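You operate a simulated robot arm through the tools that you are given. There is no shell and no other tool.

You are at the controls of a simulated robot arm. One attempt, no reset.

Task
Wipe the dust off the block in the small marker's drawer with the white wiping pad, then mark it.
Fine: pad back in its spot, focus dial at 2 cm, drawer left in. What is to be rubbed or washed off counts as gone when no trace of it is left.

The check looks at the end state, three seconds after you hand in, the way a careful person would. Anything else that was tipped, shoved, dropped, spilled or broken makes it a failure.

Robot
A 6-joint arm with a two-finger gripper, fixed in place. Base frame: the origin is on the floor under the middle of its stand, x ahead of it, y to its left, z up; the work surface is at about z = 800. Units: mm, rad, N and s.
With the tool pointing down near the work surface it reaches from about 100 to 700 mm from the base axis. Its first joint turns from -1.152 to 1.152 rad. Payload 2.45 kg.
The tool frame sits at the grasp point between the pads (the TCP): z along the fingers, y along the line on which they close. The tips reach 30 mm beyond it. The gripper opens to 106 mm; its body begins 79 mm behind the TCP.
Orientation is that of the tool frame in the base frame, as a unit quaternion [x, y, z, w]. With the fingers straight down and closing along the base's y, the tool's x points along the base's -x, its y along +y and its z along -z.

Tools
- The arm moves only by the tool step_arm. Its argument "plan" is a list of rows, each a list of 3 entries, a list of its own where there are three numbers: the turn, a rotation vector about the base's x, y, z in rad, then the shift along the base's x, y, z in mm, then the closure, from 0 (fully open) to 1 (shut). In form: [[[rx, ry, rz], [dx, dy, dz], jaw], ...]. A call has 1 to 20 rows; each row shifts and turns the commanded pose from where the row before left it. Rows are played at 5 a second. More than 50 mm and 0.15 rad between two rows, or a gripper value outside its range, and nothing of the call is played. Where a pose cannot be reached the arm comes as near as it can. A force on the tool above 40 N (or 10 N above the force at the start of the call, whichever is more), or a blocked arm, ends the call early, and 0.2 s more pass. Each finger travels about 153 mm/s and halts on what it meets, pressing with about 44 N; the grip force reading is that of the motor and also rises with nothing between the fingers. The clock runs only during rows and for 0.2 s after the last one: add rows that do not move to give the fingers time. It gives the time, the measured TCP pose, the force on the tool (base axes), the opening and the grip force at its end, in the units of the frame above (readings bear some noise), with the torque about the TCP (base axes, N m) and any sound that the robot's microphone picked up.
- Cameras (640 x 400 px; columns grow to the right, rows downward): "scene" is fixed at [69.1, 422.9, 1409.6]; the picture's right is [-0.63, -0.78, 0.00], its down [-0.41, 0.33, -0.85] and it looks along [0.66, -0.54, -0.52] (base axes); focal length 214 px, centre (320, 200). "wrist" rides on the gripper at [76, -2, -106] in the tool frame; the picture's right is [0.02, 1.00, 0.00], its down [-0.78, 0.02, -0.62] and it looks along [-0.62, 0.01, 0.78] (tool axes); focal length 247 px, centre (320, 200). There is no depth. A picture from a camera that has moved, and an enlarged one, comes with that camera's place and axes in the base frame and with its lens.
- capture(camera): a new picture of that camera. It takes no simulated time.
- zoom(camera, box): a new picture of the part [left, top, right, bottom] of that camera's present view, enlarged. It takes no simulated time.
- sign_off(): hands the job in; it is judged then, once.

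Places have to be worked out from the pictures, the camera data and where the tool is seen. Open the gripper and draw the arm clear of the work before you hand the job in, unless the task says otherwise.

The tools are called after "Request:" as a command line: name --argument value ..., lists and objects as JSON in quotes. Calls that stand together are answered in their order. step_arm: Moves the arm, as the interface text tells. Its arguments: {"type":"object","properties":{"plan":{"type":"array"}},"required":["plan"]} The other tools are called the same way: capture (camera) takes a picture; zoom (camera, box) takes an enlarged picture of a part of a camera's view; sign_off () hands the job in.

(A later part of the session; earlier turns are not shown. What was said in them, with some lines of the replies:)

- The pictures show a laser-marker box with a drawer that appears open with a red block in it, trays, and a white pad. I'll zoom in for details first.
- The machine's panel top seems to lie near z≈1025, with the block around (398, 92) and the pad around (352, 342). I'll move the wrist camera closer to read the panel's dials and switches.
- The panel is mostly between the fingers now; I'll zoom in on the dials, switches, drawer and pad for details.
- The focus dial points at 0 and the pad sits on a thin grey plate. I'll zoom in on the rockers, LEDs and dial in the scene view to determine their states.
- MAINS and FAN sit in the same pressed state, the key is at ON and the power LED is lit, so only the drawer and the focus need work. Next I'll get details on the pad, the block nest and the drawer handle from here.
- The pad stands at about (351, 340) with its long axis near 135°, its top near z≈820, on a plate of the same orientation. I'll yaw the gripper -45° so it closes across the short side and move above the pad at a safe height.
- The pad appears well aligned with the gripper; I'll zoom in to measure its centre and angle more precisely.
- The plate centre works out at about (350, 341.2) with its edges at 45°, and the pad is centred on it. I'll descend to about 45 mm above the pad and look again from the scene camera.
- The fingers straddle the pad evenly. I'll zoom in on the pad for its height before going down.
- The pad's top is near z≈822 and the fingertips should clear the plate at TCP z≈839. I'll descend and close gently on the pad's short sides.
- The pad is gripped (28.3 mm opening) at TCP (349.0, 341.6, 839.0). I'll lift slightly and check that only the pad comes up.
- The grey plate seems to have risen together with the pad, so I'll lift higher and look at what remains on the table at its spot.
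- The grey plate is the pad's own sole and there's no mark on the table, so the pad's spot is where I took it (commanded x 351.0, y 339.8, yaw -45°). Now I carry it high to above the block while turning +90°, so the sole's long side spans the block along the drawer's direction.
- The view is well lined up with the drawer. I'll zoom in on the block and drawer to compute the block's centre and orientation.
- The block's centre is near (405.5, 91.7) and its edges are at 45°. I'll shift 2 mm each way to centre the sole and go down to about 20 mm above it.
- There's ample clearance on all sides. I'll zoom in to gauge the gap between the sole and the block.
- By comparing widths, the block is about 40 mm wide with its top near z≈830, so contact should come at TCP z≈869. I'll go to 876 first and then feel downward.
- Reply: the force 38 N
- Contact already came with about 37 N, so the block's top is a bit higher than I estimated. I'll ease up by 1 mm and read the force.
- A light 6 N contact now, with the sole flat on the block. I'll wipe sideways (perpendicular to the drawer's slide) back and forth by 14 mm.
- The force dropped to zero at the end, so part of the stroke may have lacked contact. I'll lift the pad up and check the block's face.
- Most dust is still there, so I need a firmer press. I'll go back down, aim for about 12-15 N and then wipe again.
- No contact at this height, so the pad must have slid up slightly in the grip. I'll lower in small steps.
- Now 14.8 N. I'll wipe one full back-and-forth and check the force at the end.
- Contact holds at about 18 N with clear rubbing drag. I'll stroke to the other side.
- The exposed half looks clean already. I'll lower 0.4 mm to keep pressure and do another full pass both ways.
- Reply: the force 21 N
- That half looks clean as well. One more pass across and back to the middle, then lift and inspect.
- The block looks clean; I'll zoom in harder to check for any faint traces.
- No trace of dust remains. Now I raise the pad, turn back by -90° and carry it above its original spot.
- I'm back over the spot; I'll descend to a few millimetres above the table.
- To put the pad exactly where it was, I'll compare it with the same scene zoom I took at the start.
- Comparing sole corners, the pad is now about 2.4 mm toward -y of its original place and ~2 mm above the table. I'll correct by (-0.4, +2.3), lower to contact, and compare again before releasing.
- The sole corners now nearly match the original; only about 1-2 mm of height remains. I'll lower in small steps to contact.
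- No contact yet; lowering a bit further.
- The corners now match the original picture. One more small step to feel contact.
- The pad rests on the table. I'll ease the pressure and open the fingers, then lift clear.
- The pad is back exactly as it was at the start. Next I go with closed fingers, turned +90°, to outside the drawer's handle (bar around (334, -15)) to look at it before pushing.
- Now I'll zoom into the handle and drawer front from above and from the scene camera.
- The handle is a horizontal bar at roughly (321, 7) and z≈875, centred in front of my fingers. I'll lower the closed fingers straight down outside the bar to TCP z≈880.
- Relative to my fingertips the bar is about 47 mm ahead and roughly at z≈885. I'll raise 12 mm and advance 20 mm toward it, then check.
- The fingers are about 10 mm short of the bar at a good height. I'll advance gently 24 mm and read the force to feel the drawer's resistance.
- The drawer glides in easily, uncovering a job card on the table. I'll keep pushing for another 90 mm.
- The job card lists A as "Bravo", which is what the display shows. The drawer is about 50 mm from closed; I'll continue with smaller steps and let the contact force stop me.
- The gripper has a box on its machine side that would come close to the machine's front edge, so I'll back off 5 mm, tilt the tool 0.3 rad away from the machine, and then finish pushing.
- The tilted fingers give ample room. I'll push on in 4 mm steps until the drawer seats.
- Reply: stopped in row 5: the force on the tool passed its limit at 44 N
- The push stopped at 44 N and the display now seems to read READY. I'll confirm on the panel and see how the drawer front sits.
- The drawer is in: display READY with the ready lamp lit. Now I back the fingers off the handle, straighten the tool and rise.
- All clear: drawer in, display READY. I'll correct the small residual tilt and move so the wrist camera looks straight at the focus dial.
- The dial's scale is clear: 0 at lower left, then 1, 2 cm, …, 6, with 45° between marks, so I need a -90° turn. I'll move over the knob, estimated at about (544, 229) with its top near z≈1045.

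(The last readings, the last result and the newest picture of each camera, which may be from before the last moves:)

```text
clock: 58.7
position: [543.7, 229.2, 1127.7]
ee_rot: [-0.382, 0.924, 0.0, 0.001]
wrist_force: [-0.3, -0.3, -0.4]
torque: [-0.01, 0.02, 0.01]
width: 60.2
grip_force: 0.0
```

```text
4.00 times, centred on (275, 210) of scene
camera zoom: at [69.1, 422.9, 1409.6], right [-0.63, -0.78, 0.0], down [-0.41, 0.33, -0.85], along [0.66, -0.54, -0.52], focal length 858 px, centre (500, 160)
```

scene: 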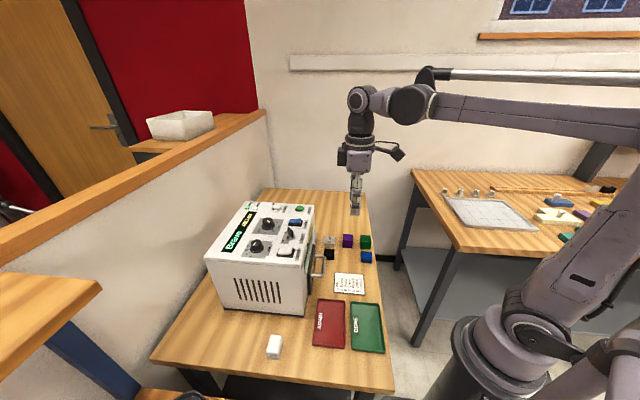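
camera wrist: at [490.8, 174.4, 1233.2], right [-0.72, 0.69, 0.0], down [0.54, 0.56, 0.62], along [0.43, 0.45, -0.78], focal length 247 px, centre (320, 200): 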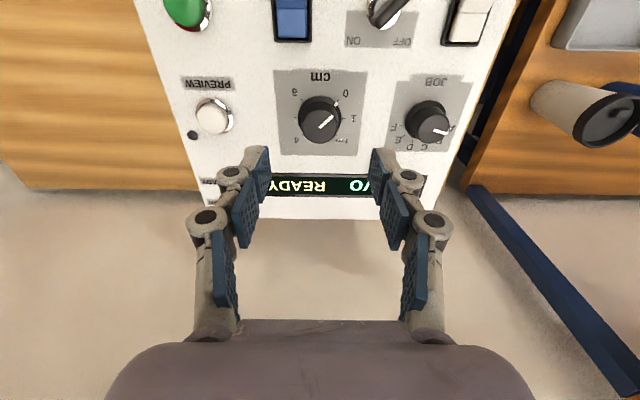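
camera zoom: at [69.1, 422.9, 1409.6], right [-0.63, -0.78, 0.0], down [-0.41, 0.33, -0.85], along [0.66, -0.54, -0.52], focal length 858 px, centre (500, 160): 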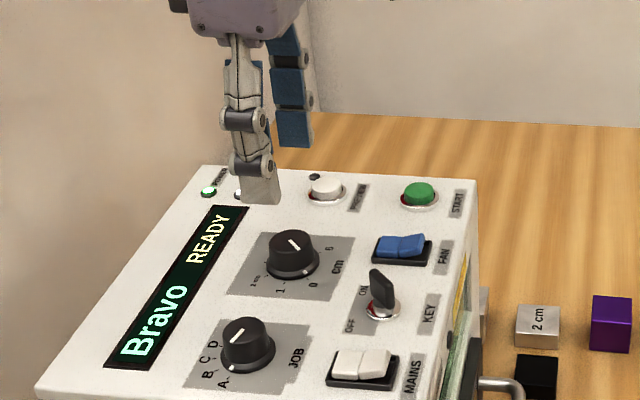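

From two views the knob's flange top is at z≈1021 and its top at ≈1041, 1 mm ahead of my tool axis. I'll centre and descend around it with fingers open at 60 mm.

Request:
step_arm --plan '[[[0, 0, 0], [1.0, 0.4, -30], 0.43], [[0, 0, 0], [0, 0, -25], 0.43], [[0, 0, 0], [0, 0, -10], 0.43], [[0, 0, 0], [0, 0, 0], 0.43]]'

Request:
zoom --camera "wrist" --box '[230, 60, 410, 220]'

Request:
zoom --camera "scene" --box '[230, 180, 310, 250]'

```text
clock: 59.7
position: [546.3, 229.1, 1061.1]
ee_rot: [-0.382, 0.924, 0.0, 0.0]
wrist_force: [-0.5, 0.1, 0.7]
torque: [-0.02, 0.0, 0.0]
width: 60.7
grip_force: 0.1
```

```text
2.50 times, centred on (320, 140) of wrist
camera zoom: at [493.1, 174.6, 1168.3], right [-0.72, 0.69, 0.0], down [0.54, 0.56, 0.62], along [0.43, 0.45, -0.78], focal length 617 px, centre (320, 350)
```

zoom: 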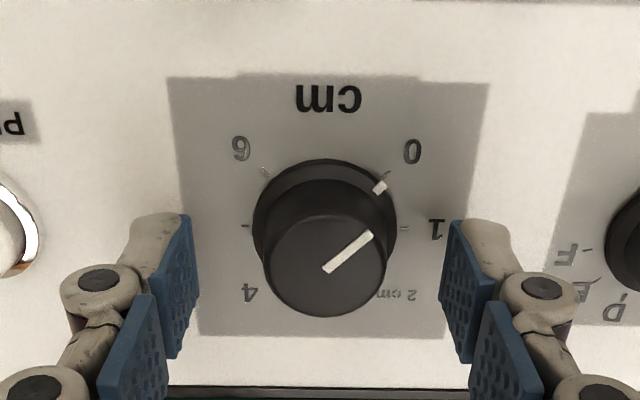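

```text
5.71 times, centred on (270, 215) of scene
camera zoom: at [69.1, 422.9, 1409.6], right [-0.63, -0.78, 0.0], down [-0.41, 0.33, -0.85], along [0.66, -0.54, -0.52], focal length 1226 px, centre (606, 114)
```

zoom: 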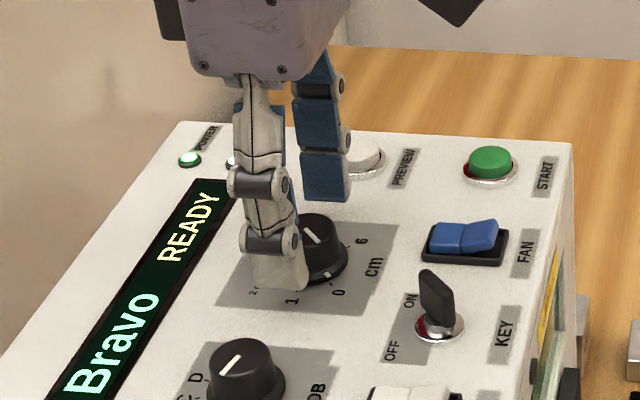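

The knob sits about 1 mm to one side of the finger midpoint; I'll correct this, go down a little, and close nearly onto the knob.

Request:
step_arm --plan '[[[0, 0, 0], [-0.9, 0.3, -3.5], 0.43], [[0, 0, 0], [0, 0, 0], 0.55], [[0, 0, 0], [0, 0, 0], 0.64], [[0, 0, 0], [0, 0, 0], 0.66], [[0, 0, 0], [0, 0, 0], 0.66]]'

Request:
zoom --camera "wrist" --box '[250, 90, 390, 210]'

```text
clock: 60.9
position: [546.0, 229.9, 1058.7]
ee_rot: [-0.382, 0.924, 0.0, 0.001]
wrist_force: [-0.3, 0.2, -1.2]
torque: [0.03, 0.01, 0.02]
width: 36.2
grip_force: 0.1
```

```text
3.33 times, centred on (320, 150) of wrist
camera zoom: at [492.3, 175.0, 1164.8], right [-0.72, 0.69, 0.0], down [0.54, 0.56, 0.62], along [0.43, 0.45, -0.78], focal length 823 px, centre (320, 367)
```

zoom: 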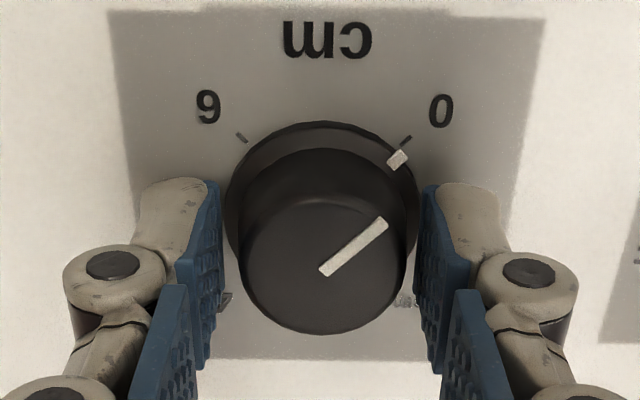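

Well centred now. I'll close onto the knob and check the force readings.

Request:
step_arm --plan '[[[0, 0, 0], [0, 0, 0], 0.7], [[0, 0, 0], [0, 0, 0], 0.76], [[0, 0, 0], [0, 0, 0], 0.8], [[0, 0, 0], [0, 0, 0], 0.8]]'

Request:
zoom --camera "wrist" --box '[250, 90, 390, 210]'

```text
clock: 61.9
position: [545.2, 230.1, 1058.8]
ee_rot: [-0.382, 0.924, 0.001, 0.001]
wrist_force: [-3.1, 1.8, 0.2]
torque: [0.07, 0.15, 0.02]
width: 32.7
grip_force: 45.3
```

```text
3.33 times, centred on (320, 150) of wrist
camera zoom: at [492.1, 175.2, 1164.9], right [-0.72, 0.69, 0.0], down [0.54, 0.56, 0.62], along [0.43, 0.45, -0.78], focal length 823 px, centre (320, 367)
```

zoom: 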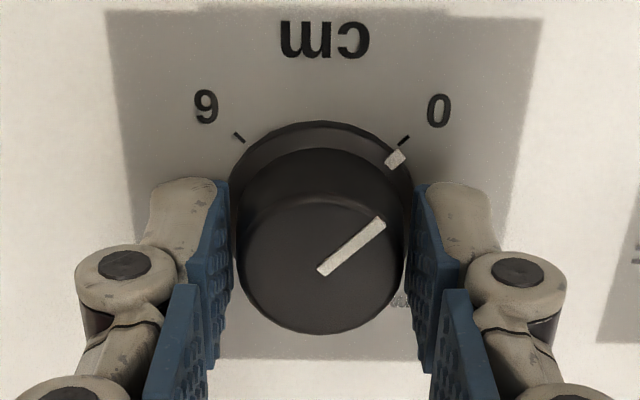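

Firm grip with little side load. I'll turn the first 45° clockwise and check.

Request:
step_arm --plan '[[[0, 0, -0.1309], [0, 0, 0], 0.8], [[0, 0, -0.1309], [0, 0, 0], 0.8], [[0, 0, -0.1309], [0, 0, 0], 0.8], [[0, 0, -0.1309], [0, 0, 0], 0.8], [[0, 0, -0.1309], [0, 0, 0], 0.8], [[0, 0, -0.1309], [0, 0, 0], 0.8], [[0, 0, 0], [0, 0, 0], 0.8]]'

Request:
zoom --camera "wrist" --box '[250, 90, 390, 210]'

Request:
zoom --camera "scene" --box '[230, 190, 310, 250]'

```text
clock: 63.5
position: [545.5, 230.3, 1058.6]
ee_rot: [0.002, 1.0, 0.0, 0.0]
wrist_force: [-13.9, -2.7, -19.0]
torque: [-0.08, 0.22, 0.03]
width: 32.4
grip_force: 45.3
```

```text
3.33 times, centred on (320, 150) of wrist
camera zoom: at [468.8, 229.4, 1165.2], right [-0.02, 1.0, 0.0], down [0.78, 0.01, 0.62], along [0.62, 0.01, -0.78], focal length 823 px, centre (320, 367)
```

zoom: 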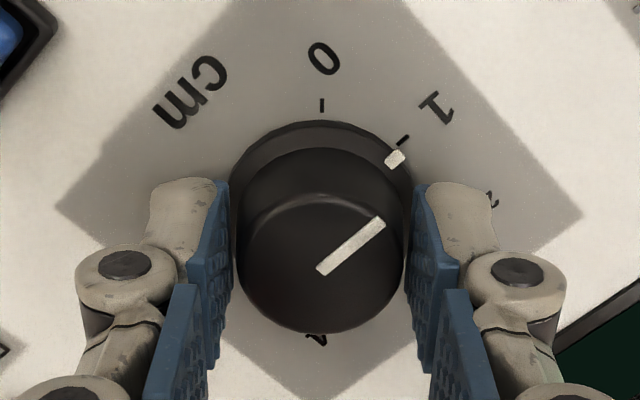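

```text
6.67 times, centred on (270, 220) of scene
camera zoom: at [69.0, 422.9, 1409.6], right [-0.63, -0.78, 0.0], down [-0.41, 0.33, -0.85], along [0.66, -0.54, -0.52], focal length 1430 px, centre (653, 67)
```

zoom: 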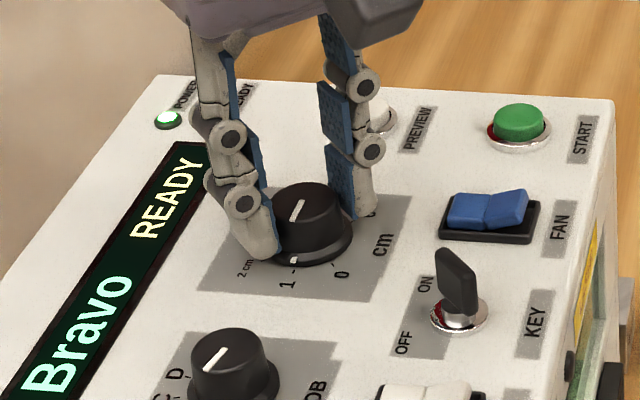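

The pointer is at 1 as expected. I'll turn the second 45° to reach 2 cm.

Request:
step_arm --plan '[[[0, 0, -0.1309], [0, 0, 0], 0.8], [[0, 0, -0.1309], [0, 0, 0], 0.8], [[0, 0, -0.1309], [0, 0, 0], 0.8], [[0, 0, -0.1309], [0, 0, 0], 0.8], [[0, 0, -0.1309], [0, 0, 0], 0.8], [[0, 0, -0.1309], [0, 0, 0], 0.8], [[0, 0, 0], [0, 0, 0], 0.8]]'

Request:
zoom --camera "wrist" --box '[250, 90, 390, 210]'

Request:
zoom --camera "scene" --box '[230, 190, 310, 250]'

```text
clock: 65.1
position: [544.9, 231.4, 1059.4]
ee_rot: [0.385, 0.923, -0.001, 0.0]
wrist_force: [-10.1, -2.1, -8.2]
torque: [-0.11, 0.44, 0.0]
width: 32.3
grip_force: 45.2
```

```text
3.33 times, centred on (320, 150) of wrist
camera zoom: at [490.1, 283.7, 1165.5], right [0.69, 0.72, 0.0], down [0.56, -0.54, 0.62], along [0.45, -0.43, -0.78], focal length 823 px, centre (320, 367)
```

zoom: 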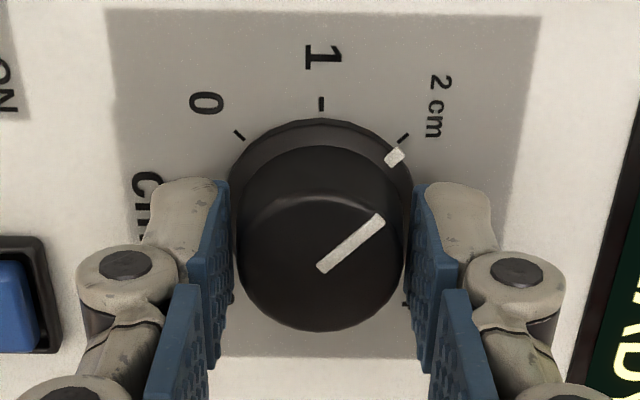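

```text
6.67 times, centred on (270, 220) of scene
camera zoom: at [69.0, 422.9, 1409.6], right [-0.63, -0.78, 0.0], down [-0.41, 0.33, -0.85], along [0.66, -0.54, -0.52], focal length 1430 px, centre (653, 67)
```

zoom: 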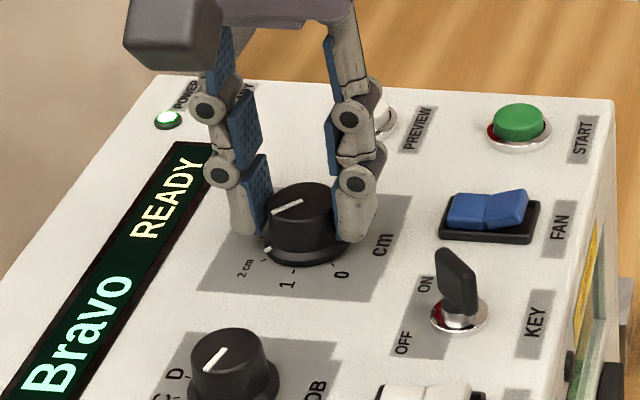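

The pointer is right on the 2 cm tick. I'll release the knob and lift off.

Request:
step_arm --plan '[[[0, 0, 0], [0, 0, 0], 0.7], [[0, 0, 0], [0, 0, 0], 0.55], [[0, 0, 0], [0, 0, 0], 0.43], [[0, 0, 0], [0, 0, 0], 0.43], [[0, 0, 0], [0, 0, 20], 0.43], [[0, 0, 0], [0, 0, 30], 0.43], [[0, 0, 0], [0, 0, 20], 0.43], [[0, 0, 0], [0, 0, 0], 0.43]]'

Request:
capture --camera "wrist"

Request:
zoom --camera "wrist" --box '[260, 80, 380, 180]'

Request:
zoom --camera "scene" --box '[220, 190, 330, 270]'

```text
clock: 66.9
position: [544.3, 229.5, 1130.3]
ee_rot: [0.384, 0.923, 0.0, 0.001]
wrist_force: [0.1, 0.3, 0.2]
torque: [0.03, 0.02, 0.0]
width: 60.5
grip_force: 0.1
```

```text
taken
camera wrist: at [489.7, 283.3, 1235.8], right [0.69, 0.72, 0.0], down [0.56, -0.54, 0.62], along [0.45, -0.43, -0.78], focal length 247 px, centre (320, 200)
```

wrist: 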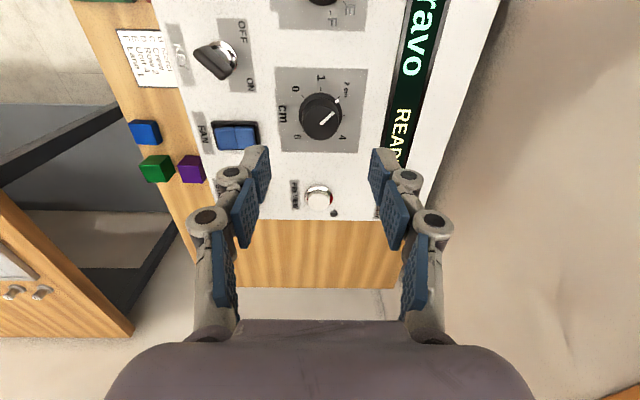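

```text
4.00 times, centred on (320, 130) of wrist
camera zoom: at [489.7, 283.3, 1235.8], right [0.69, 0.72, 0.0], down [0.56, -0.54, 0.62], along [0.45, -0.43, -0.78], focal length 988 px, centre (320, 480)
```

zoom: 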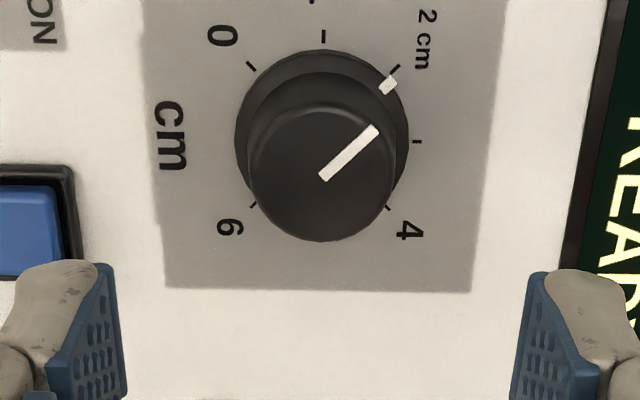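

```text
5.00 times, centred on (275, 230) of scene
camera zoom: at [69.1, 422.9, 1409.6], right [-0.63, -0.78, 0.0], down [-0.41, 0.33, -0.85], along [0.66, -0.54, -0.52], focal length 1072 px, centre (545, 50)
```

zoom: 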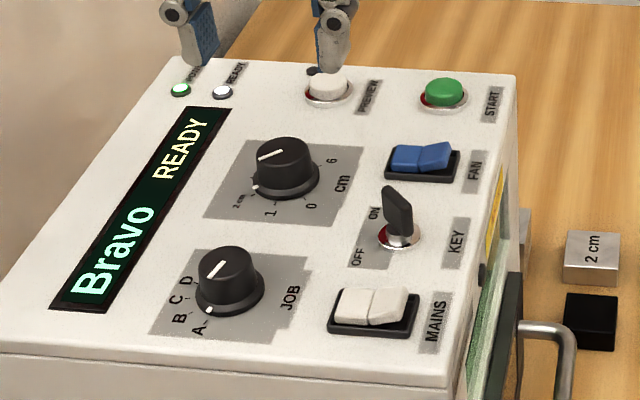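

The dial reads 2 cm, job A "Bravo", READY. Next I close the fingers and move above the green START button, near (548, 111).

Request:
step_arm --plan '[[[0, 0, 0], [1, -29.4, 0], 0.7], [[0, 0, 0], [1, -29.4, 0], 0.9], [[0, 0, 0], [1, -29.4, 0], 1], [[0, 0, 0], [1, -29.3, 0], 1], [[0, 0, 0], [0, 0, 0], 1], [[0, 0, 0], [0, 0, 0], 1]]'

Request:
capture --camera "wrist"

Request:
zoom --camera "wrist" --box '[250, 60, 390, 200]'

Request:
zoom --camera "scene" --box '[260, 160, 340, 240]'

```text
clock: 68.3
position: [550.5, 114.3, 1128.2]
ee_rot: [0.384, 0.923, 0.0, 0.002]
wrist_force: [0.0, 1.3, -0.9]
torque: [0.0, 0.02, -0.02]
width: 0.0
grip_force: 28.4
```

```text
taken
camera wrist: at [494.1, 167.0, 1235.0], right [0.69, 0.72, 0.0], down [0.56, -0.54, 0.62], along [0.45, -0.43, -0.78], focal length 247 px, centre (320, 200)
```

wrist: 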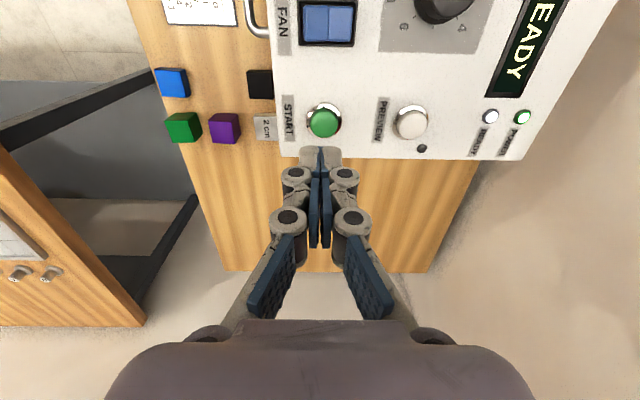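

```text
2.86 times, centred on (320, 130) of wrist
camera zoom: at [494.1, 167.0, 1235.0], right [0.69, 0.72, 0.0], down [0.56, -0.54, 0.62], along [0.45, -0.43, -0.78], focal length 706 px, centre (320, 400)
```

zoom: 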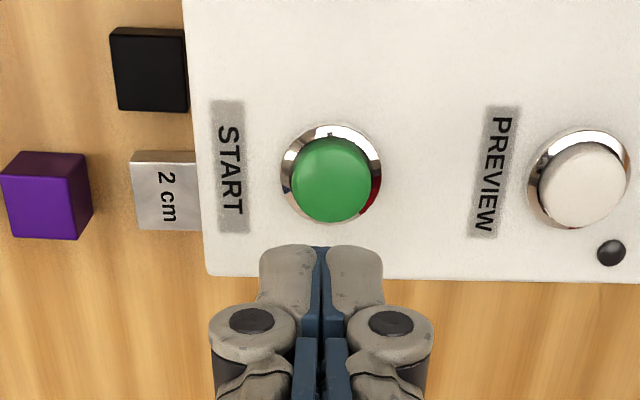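

```text
5.00 times, centred on (300, 200) of scene
camera zoom: at [69.1, 422.9, 1409.6], right [-0.63, -0.78, 0.0], down [-0.41, 0.33, -0.85], along [0.66, -0.54, -0.52], focal length 1072 px, centre (420, 200)
```

zoom: 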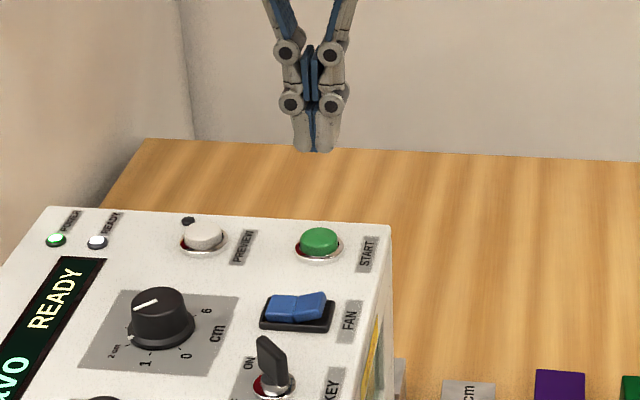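

START lies about 6 mm further on at roughly (554, 111), top near z≈1027. I'll shift over it and descend to a few millimetres above, then check alignment.

Request:
step_arm --plan '[[[0, 0, 0], [5.9, -1.2, -25], 1], [[0, 0, 0], [0, 0, -25], 1], [[0, 0, 0], [0, 0, -10], 1], [[0, 0, 0], [0, 0, 0], 1]]'

Request:
zoom --camera "wrist" --box '[250, 80, 390, 200]'

Request:
zoom --camera "scene" --box '[270, 180, 330, 230]'

```text
clock: 69.3
position: [553.7, 112.5, 1069.1]
ee_rot: [0.384, 0.923, 0.0, 0.001]
wrist_force: [-0.3, -0.5, -0.7]
torque: [0.02, 0.01, -0.01]
width: 0.0
grip_force: 28.7
```

```text
3.33 times, centred on (320, 140) of wrist
camera zoom: at [499.9, 165.6, 1174.4], right [0.69, 0.72, 0.0], down [0.56, -0.54, 0.62], along [0.45, -0.43, -0.78], focal length 823 px, centre (320, 400)
```

zoom: 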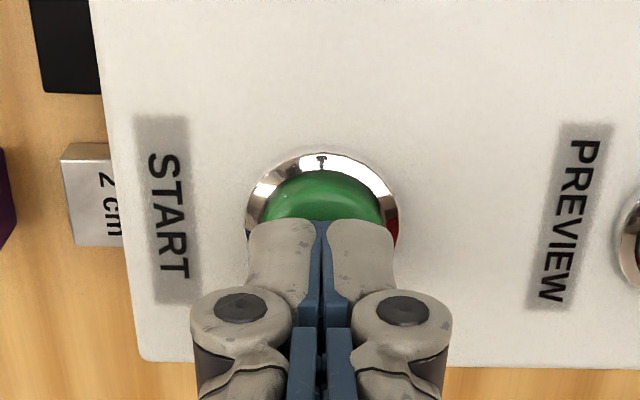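

```text
8.00 times, centred on (300, 205) of scene
camera zoom: at [69.1, 422.9, 1409.6], right [-0.63, -0.78, 0.0], down [-0.41, 0.33, -0.85], along [0.66, -0.54, -0.52], focal length 1716 px, centre (480, 160)
```

zoom: 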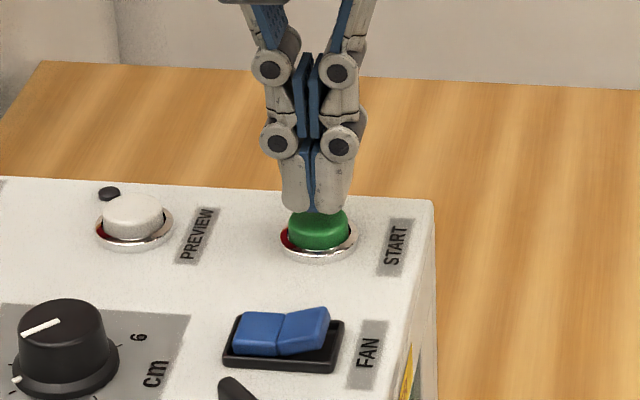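

The tips are right over the cap and nearly touching. I'll press down in small steps.

Request:
step_arm --plan '[[[0, 0, 0], [0, 0, -2], 1], [[0, 0, 0], [0, 0, -2], 1], [[0, 0, 0], [0, 0, 0], 1]]'

Request:
zoom --camera "scene" --box '[220, 180, 330, 260]'

```text
clock: 70.1
position: [555.9, 112.4, 1064.6]
ee_rot: [0.383, 0.924, 0.0, 0.001]
wrist_force: [0.1, -0.1, 0.4]
torque: [-0.01, 0.01, 0.0]
width: 0.0
grip_force: 28.4
```

```text
5.00 times, centred on (275, 220) of scene
camera zoom: at [69.1, 422.9, 1409.6], right [-0.63, -0.78, 0.0], down [-0.41, 0.33, -0.85], along [0.66, -0.54, -0.52], focal length 1072 px, centre (545, 100)
```

zoom: 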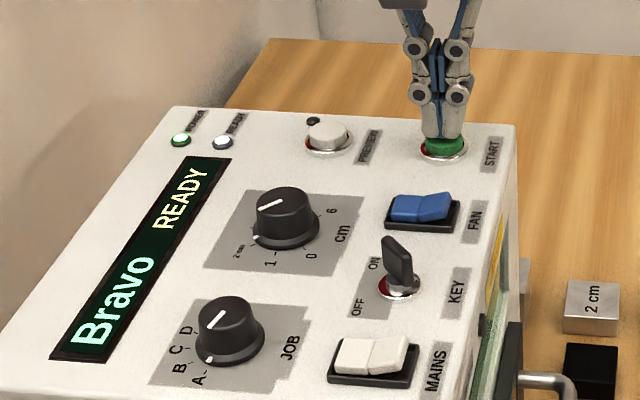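

No contact yet at TCP z≈1065. I'll continue down another 3 mm in small steps.

Request:
step_arm --plan '[[[0, 0, 0], [0, 0, -1.5], 1], [[0, 0, 0], [0, 0, -1.5], 1], [[0, 0, 0], [0, 0, 0], 1]]'

Request:
zoom --camera "scene" --box '[220, 180, 330, 260]'

```text
clock: 70.9
position: [554.4, 112.0, 1062.7]
ee_rot: [0.383, 0.924, 0.0, 0.001]
wrist_force: [0.5, 0.6, -0.6]
torque: [0.01, 0.01, -0.03]
width: 0.0
grip_force: 28.7
```

```text
5.00 times, centred on (275, 220) of scene
camera zoom: at [69.1, 422.9, 1409.6], right [-0.63, -0.78, 0.0], down [-0.41, 0.33, -0.85], along [0.66, -0.54, -0.52], focal length 1072 px, centre (545, 100)
```

zoom: 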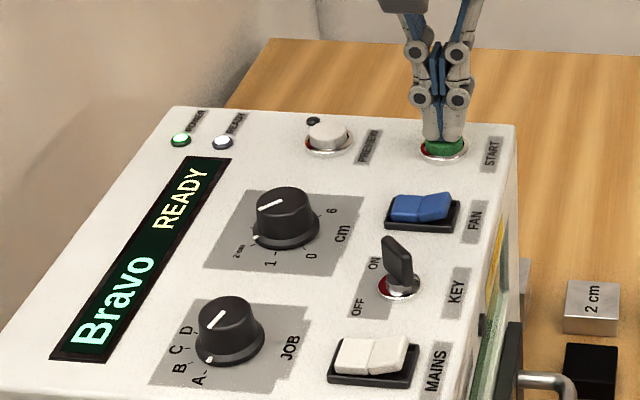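

Still free. Next 3 mm further down.

Request:
step_arm --plan '[[[0, 0, 0], [0, 0, -1.5], 1], [[0, 0, 0], [0, 0, -1.5], 1], [[0, 0, 0], [0, 0, 0], 1]]'

Request:
zoom --camera "scene" --box '[270, 180, 330, 230]'

```text
clock: 71.7
position: [554.8, 112.4, 1058.8]
ee_rot: [0.384, 0.923, 0.0, 0.0]
wrist_force: [-0.5, 0.0, 0.9]
torque: [0.02, -0.01, 0.0]
width: 0.2
grip_force: 29.0
```

```text
8.00 times, centred on (300, 205) of scene
camera zoom: at [69.1, 422.9, 1409.6], right [-0.63, -0.78, 0.0], down [-0.41, 0.33, -0.85], along [0.66, -0.54, -0.52], focal length 1716 px, centre (480, 160)
```

zoom: 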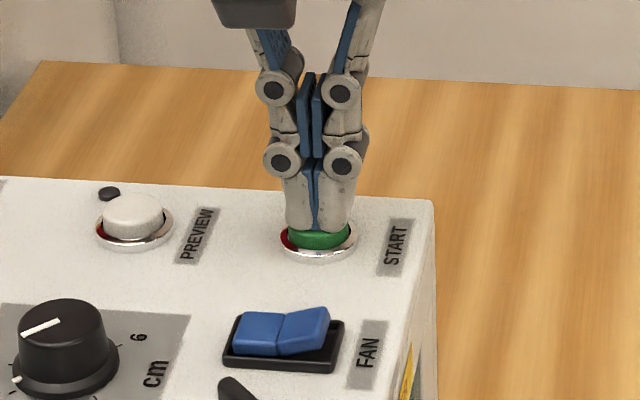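

The tips are close to the cap's face now. I'll continue in 1 mm steps.

Request:
step_arm --plan '[[[0, 0, 0], [0, 0, -1], 1], [[0, 0, 0], [0, 0, -1], 1], [[0, 0, 0], [0, 0, 0], 1]]'

Request:
zoom --camera "scene" --box '[220, 180, 330, 260]'

```text
clock: 72.5
position: [554.8, 111.9, 1056.7]
ee_rot: [0.384, 0.923, 0.0, 0.002]
wrist_force: [-0.6, -0.9, 1.9]
torque: [-0.04, 0.04, 0.0]
width: 5.5
grip_force: 29.0
heard: click
```

```text
5.00 times, centred on (275, 220) of scene
camera zoom: at [69.1, 422.9, 1409.6], right [-0.63, -0.78, 0.0], down [-0.41, 0.33, -0.85], along [0.66, -0.54, -0.52], focal length 1072 px, centre (545, 100)
```

zoom: 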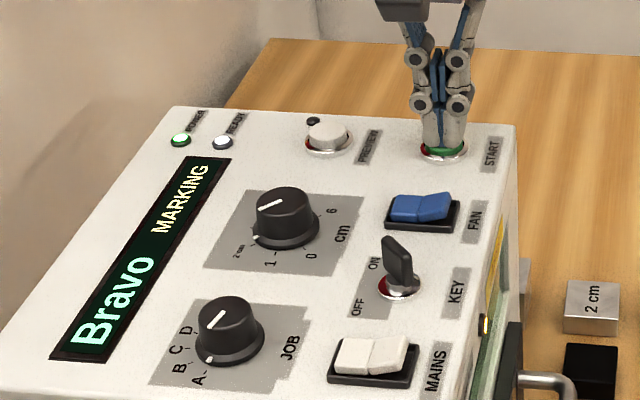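

A click was heard and the display shows MARKING. I'll lift off the button and let the marking run.

Request:
step_arm --plan '[[[0, 0, 0], [0, 0, 10], 1], [[0, 0, 0], [0, 0, 30], 1], [[0, 0, 0], [0, 0, 40], 1], [[0, 0, 0], [0, 0, 0], 1], [[0, 0, 0], [0, 0, 0], 1], [[0, 0, 0], [0, 0, 0], 1], [[0, 0, 0], [0, 0, 0], 1], [[0, 0, 0], [0, 0, 0], 1]]'

Request:
zoom --camera "scene" --box '[220, 180, 330, 260]'

```text
clock: 74.3
position: [556.0, 113.3, 1136.8]
ee_rot: [0.383, 0.924, -0.001, 0.001]
wrist_force: [0.5, 0.0, -0.6]
torque: [-0.02, -0.01, -0.01]
width: 0.0
grip_force: 28.3
```

```text
5.00 times, centred on (275, 220) of scene
camera zoom: at [69.1, 422.9, 1409.6], right [-0.63, -0.78, 0.0], down [-0.41, 0.33, -0.85], along [0.66, -0.54, -0.52], focal length 1072 px, centre (545, 100)
```

zoom: 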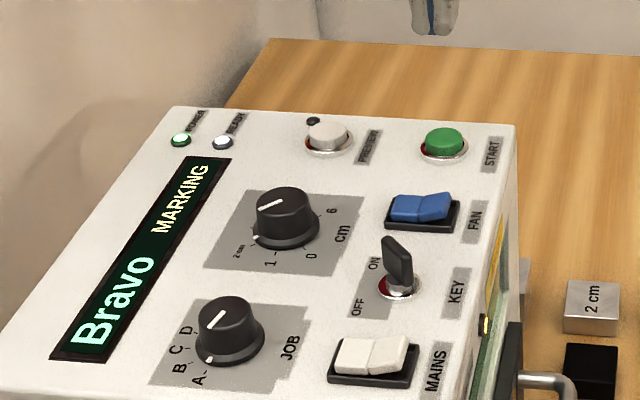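

MARKING is running. While it runs I'll move the arm back in front of the machine, turning the camera toward the window, opening the gripper.

Request:
step_arm --plan '[[[0, 0, 0.1309], [-15, -4.2, 3], 1], [[0, 0, 0.1309], [-15, -4.2, 3], 1], [[0, 0, 0.1309], [-15, -4.2, 3], 1], [[0, 0, 0.1309], [-15, -4.2, 3], 1], [[0, 0, 0.1309], [-15, -4.2, 3], 1], [[0, 0, 0.1309], [-15, -4.2, 3], 1], [[0, 0, 0.1309], [-15, -4.2, 3], 1], [[0, 0, 0.1309], [-15, -4.2, 3], 1], [[0, 0, 0.1309], [-15, -4.2, 3], 1], [[0, 0, 0.1309], [-15, -4.2, 3], 0.8], [[0, 0, 0.1309], [-15, -4.2, 3], 0.5], [[0, 0, 0.1309], [-15, -4.2, 3], 0], [[0, 0, 0], [0, 0, 0], 0], [[0, 0, 0], [0, 0, 0], 0], [[0, 0, 0], [0, 0, 0], 0]]'

Request:
zoom --camera "scene" --box '[220, 180, 330, 260]'

Request:
capture --camera "wrist"

```text
clock: 77.5
position: [374.4, 61.5, 1173.5]
ee_rot: [-0.382, 0.924, 0.0, 0.0]
wrist_force: [0.2, 0.3, 0.0]
torque: [-0.02, 0.01, 0.02]
width: 105.8
grip_force: 0.1
```

```text
5.00 times, centred on (275, 220) of scene
camera zoom: at [69.1, 422.9, 1409.6], right [-0.63, -0.78, 0.0], down [-0.41, 0.33, -0.85], along [0.66, -0.54, -0.52], focal length 1072 px, centre (545, 100)
```

zoom: 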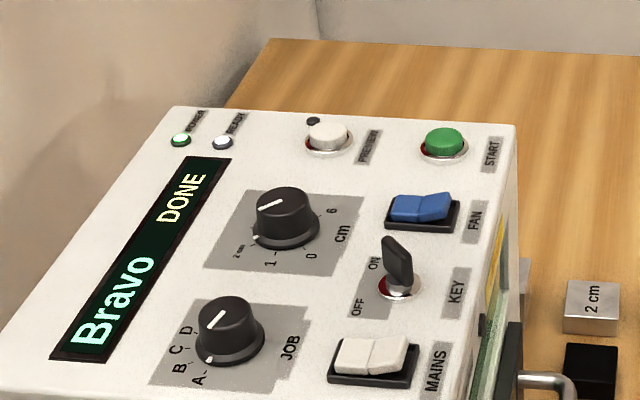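

```text
taken
camera wrist: at [321.6, 6.0, 1279.6], right [-0.72, 0.69, 0.0], down [0.54, 0.56, 0.62], along [0.43, 0.45, -0.78], focal length 247 px, centre (320, 200)
```

wrist: 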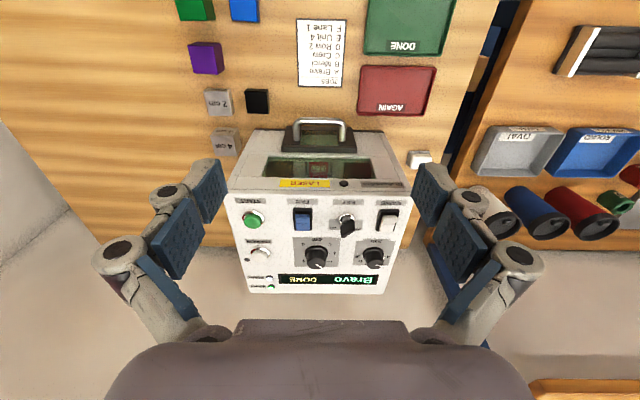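

The display shows DONE. I'll look through the window to confirm the mark on the block.

Request:
zoom --camera "wrist" --box '[265, 110, 375, 195]'

Request:
zoom --camera "wrist" --box '[300, 155, 340, 185]'

Request:
capture --camera "scene"

```text
4.71 times, centred on (320, 152) of wrist
camera zoom: at [321.6, 6.0, 1279.6], right [-0.72, 0.69, 0.0], down [0.54, 0.56, 0.62], along [0.43, 0.45, -0.78], focal length 1162 px, centre (320, 424)
```

zoom: 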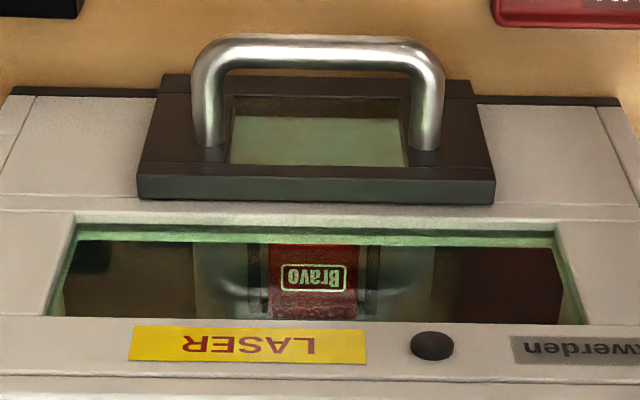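

```text
13.33 times, centred on (320, 170) of wrist
camera zoom: at [321.6, 6.0, 1279.6], right [-0.72, 0.69, 0.0], down [0.54, 0.56, 0.62], along [0.43, 0.45, -0.78], focal length 3293 px, centre (320, 600)
```

zoom: 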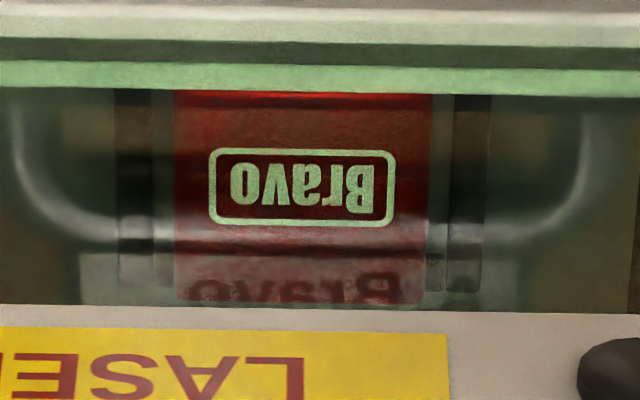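

```text
taken
```

scene: 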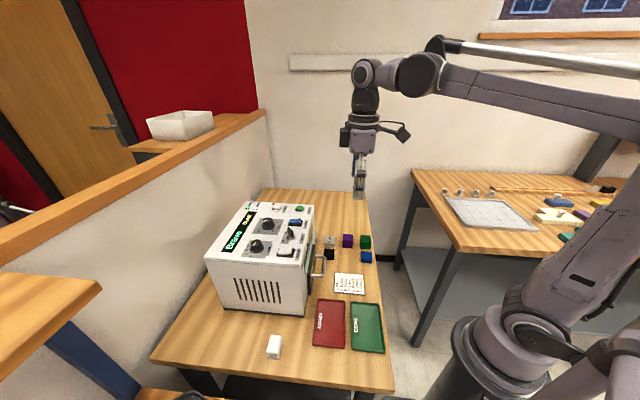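

The block is marked "Bravo" and the drawer is in. I'll do a last comparison of the table with the initial view to be sure nothing else was moved.

Request:
zoom --camera "scene" --box '[200, 190, 400, 315]'

Request:
zoom --camera "scene" --box '[230, 320, 310, 370]'

```text
3.20 times, centred on (300, 252) of scene
camera zoom: at [69.1, 422.9, 1409.6], right [-0.63, -0.78, 0.0], down [-0.41, 0.33, -0.85], along [0.66, -0.54, -0.52], focal length 686 px, centre (384, 32)
```

zoom: 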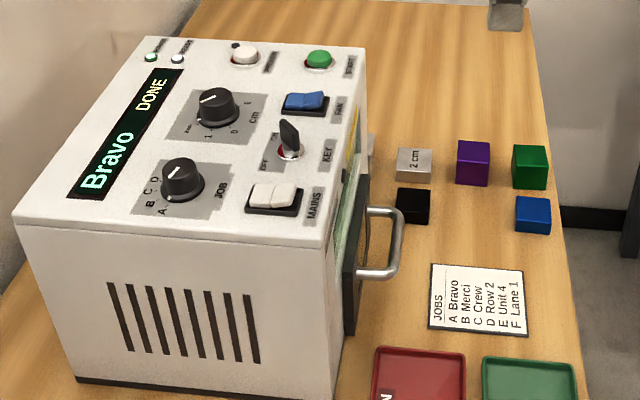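

```text
8.00 times, centred on (270, 345) of scene
camera zoom: at [69.1, 422.9, 1409.6], right [-0.63, -0.78, 0.0], down [-0.41, 0.33, -0.85], along [0.66, -0.54, -0.52], focal length 1716 px, centre (720, -960)
```

zoom: 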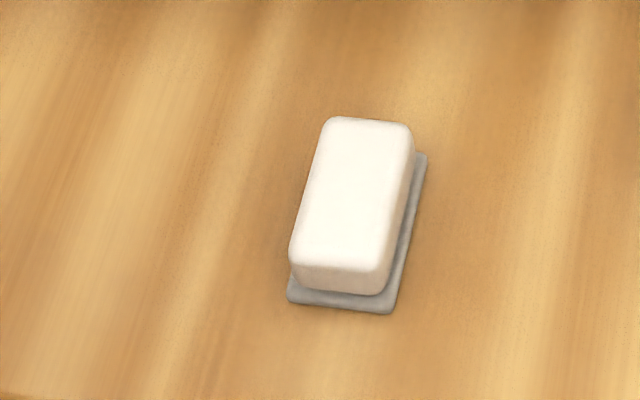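

Everything else sits exactly where it was, the pad is back in its spot, the dial is at 2 cm, the drawer is in and the display reads DONE; the arm is clear with the gripper open. I'm handing the job in.

Request:
sign_off

```text
The job is handed in.
```

I wiped the block clean with the white pad and marked it, and the job is handed in.

- **Block:** No dust was visible in close-up before I closed the drawer. The display reached DONE, and through the window I can see the "Bravo" mark on the block. "Bravo" is job A, which was already set; you didn't name a job, so I left it.
- **Pad:** It is back in its spot, matching the picture from the start.
- **Focus dial:** It is set at 2 cm, moved from 0 before marking.
- **Drawer:** I pushed it in until it stopped and the machine showed READY, and left it in.

The other items on the table match the first pictures. The arm is clear of the work with the gripper open.
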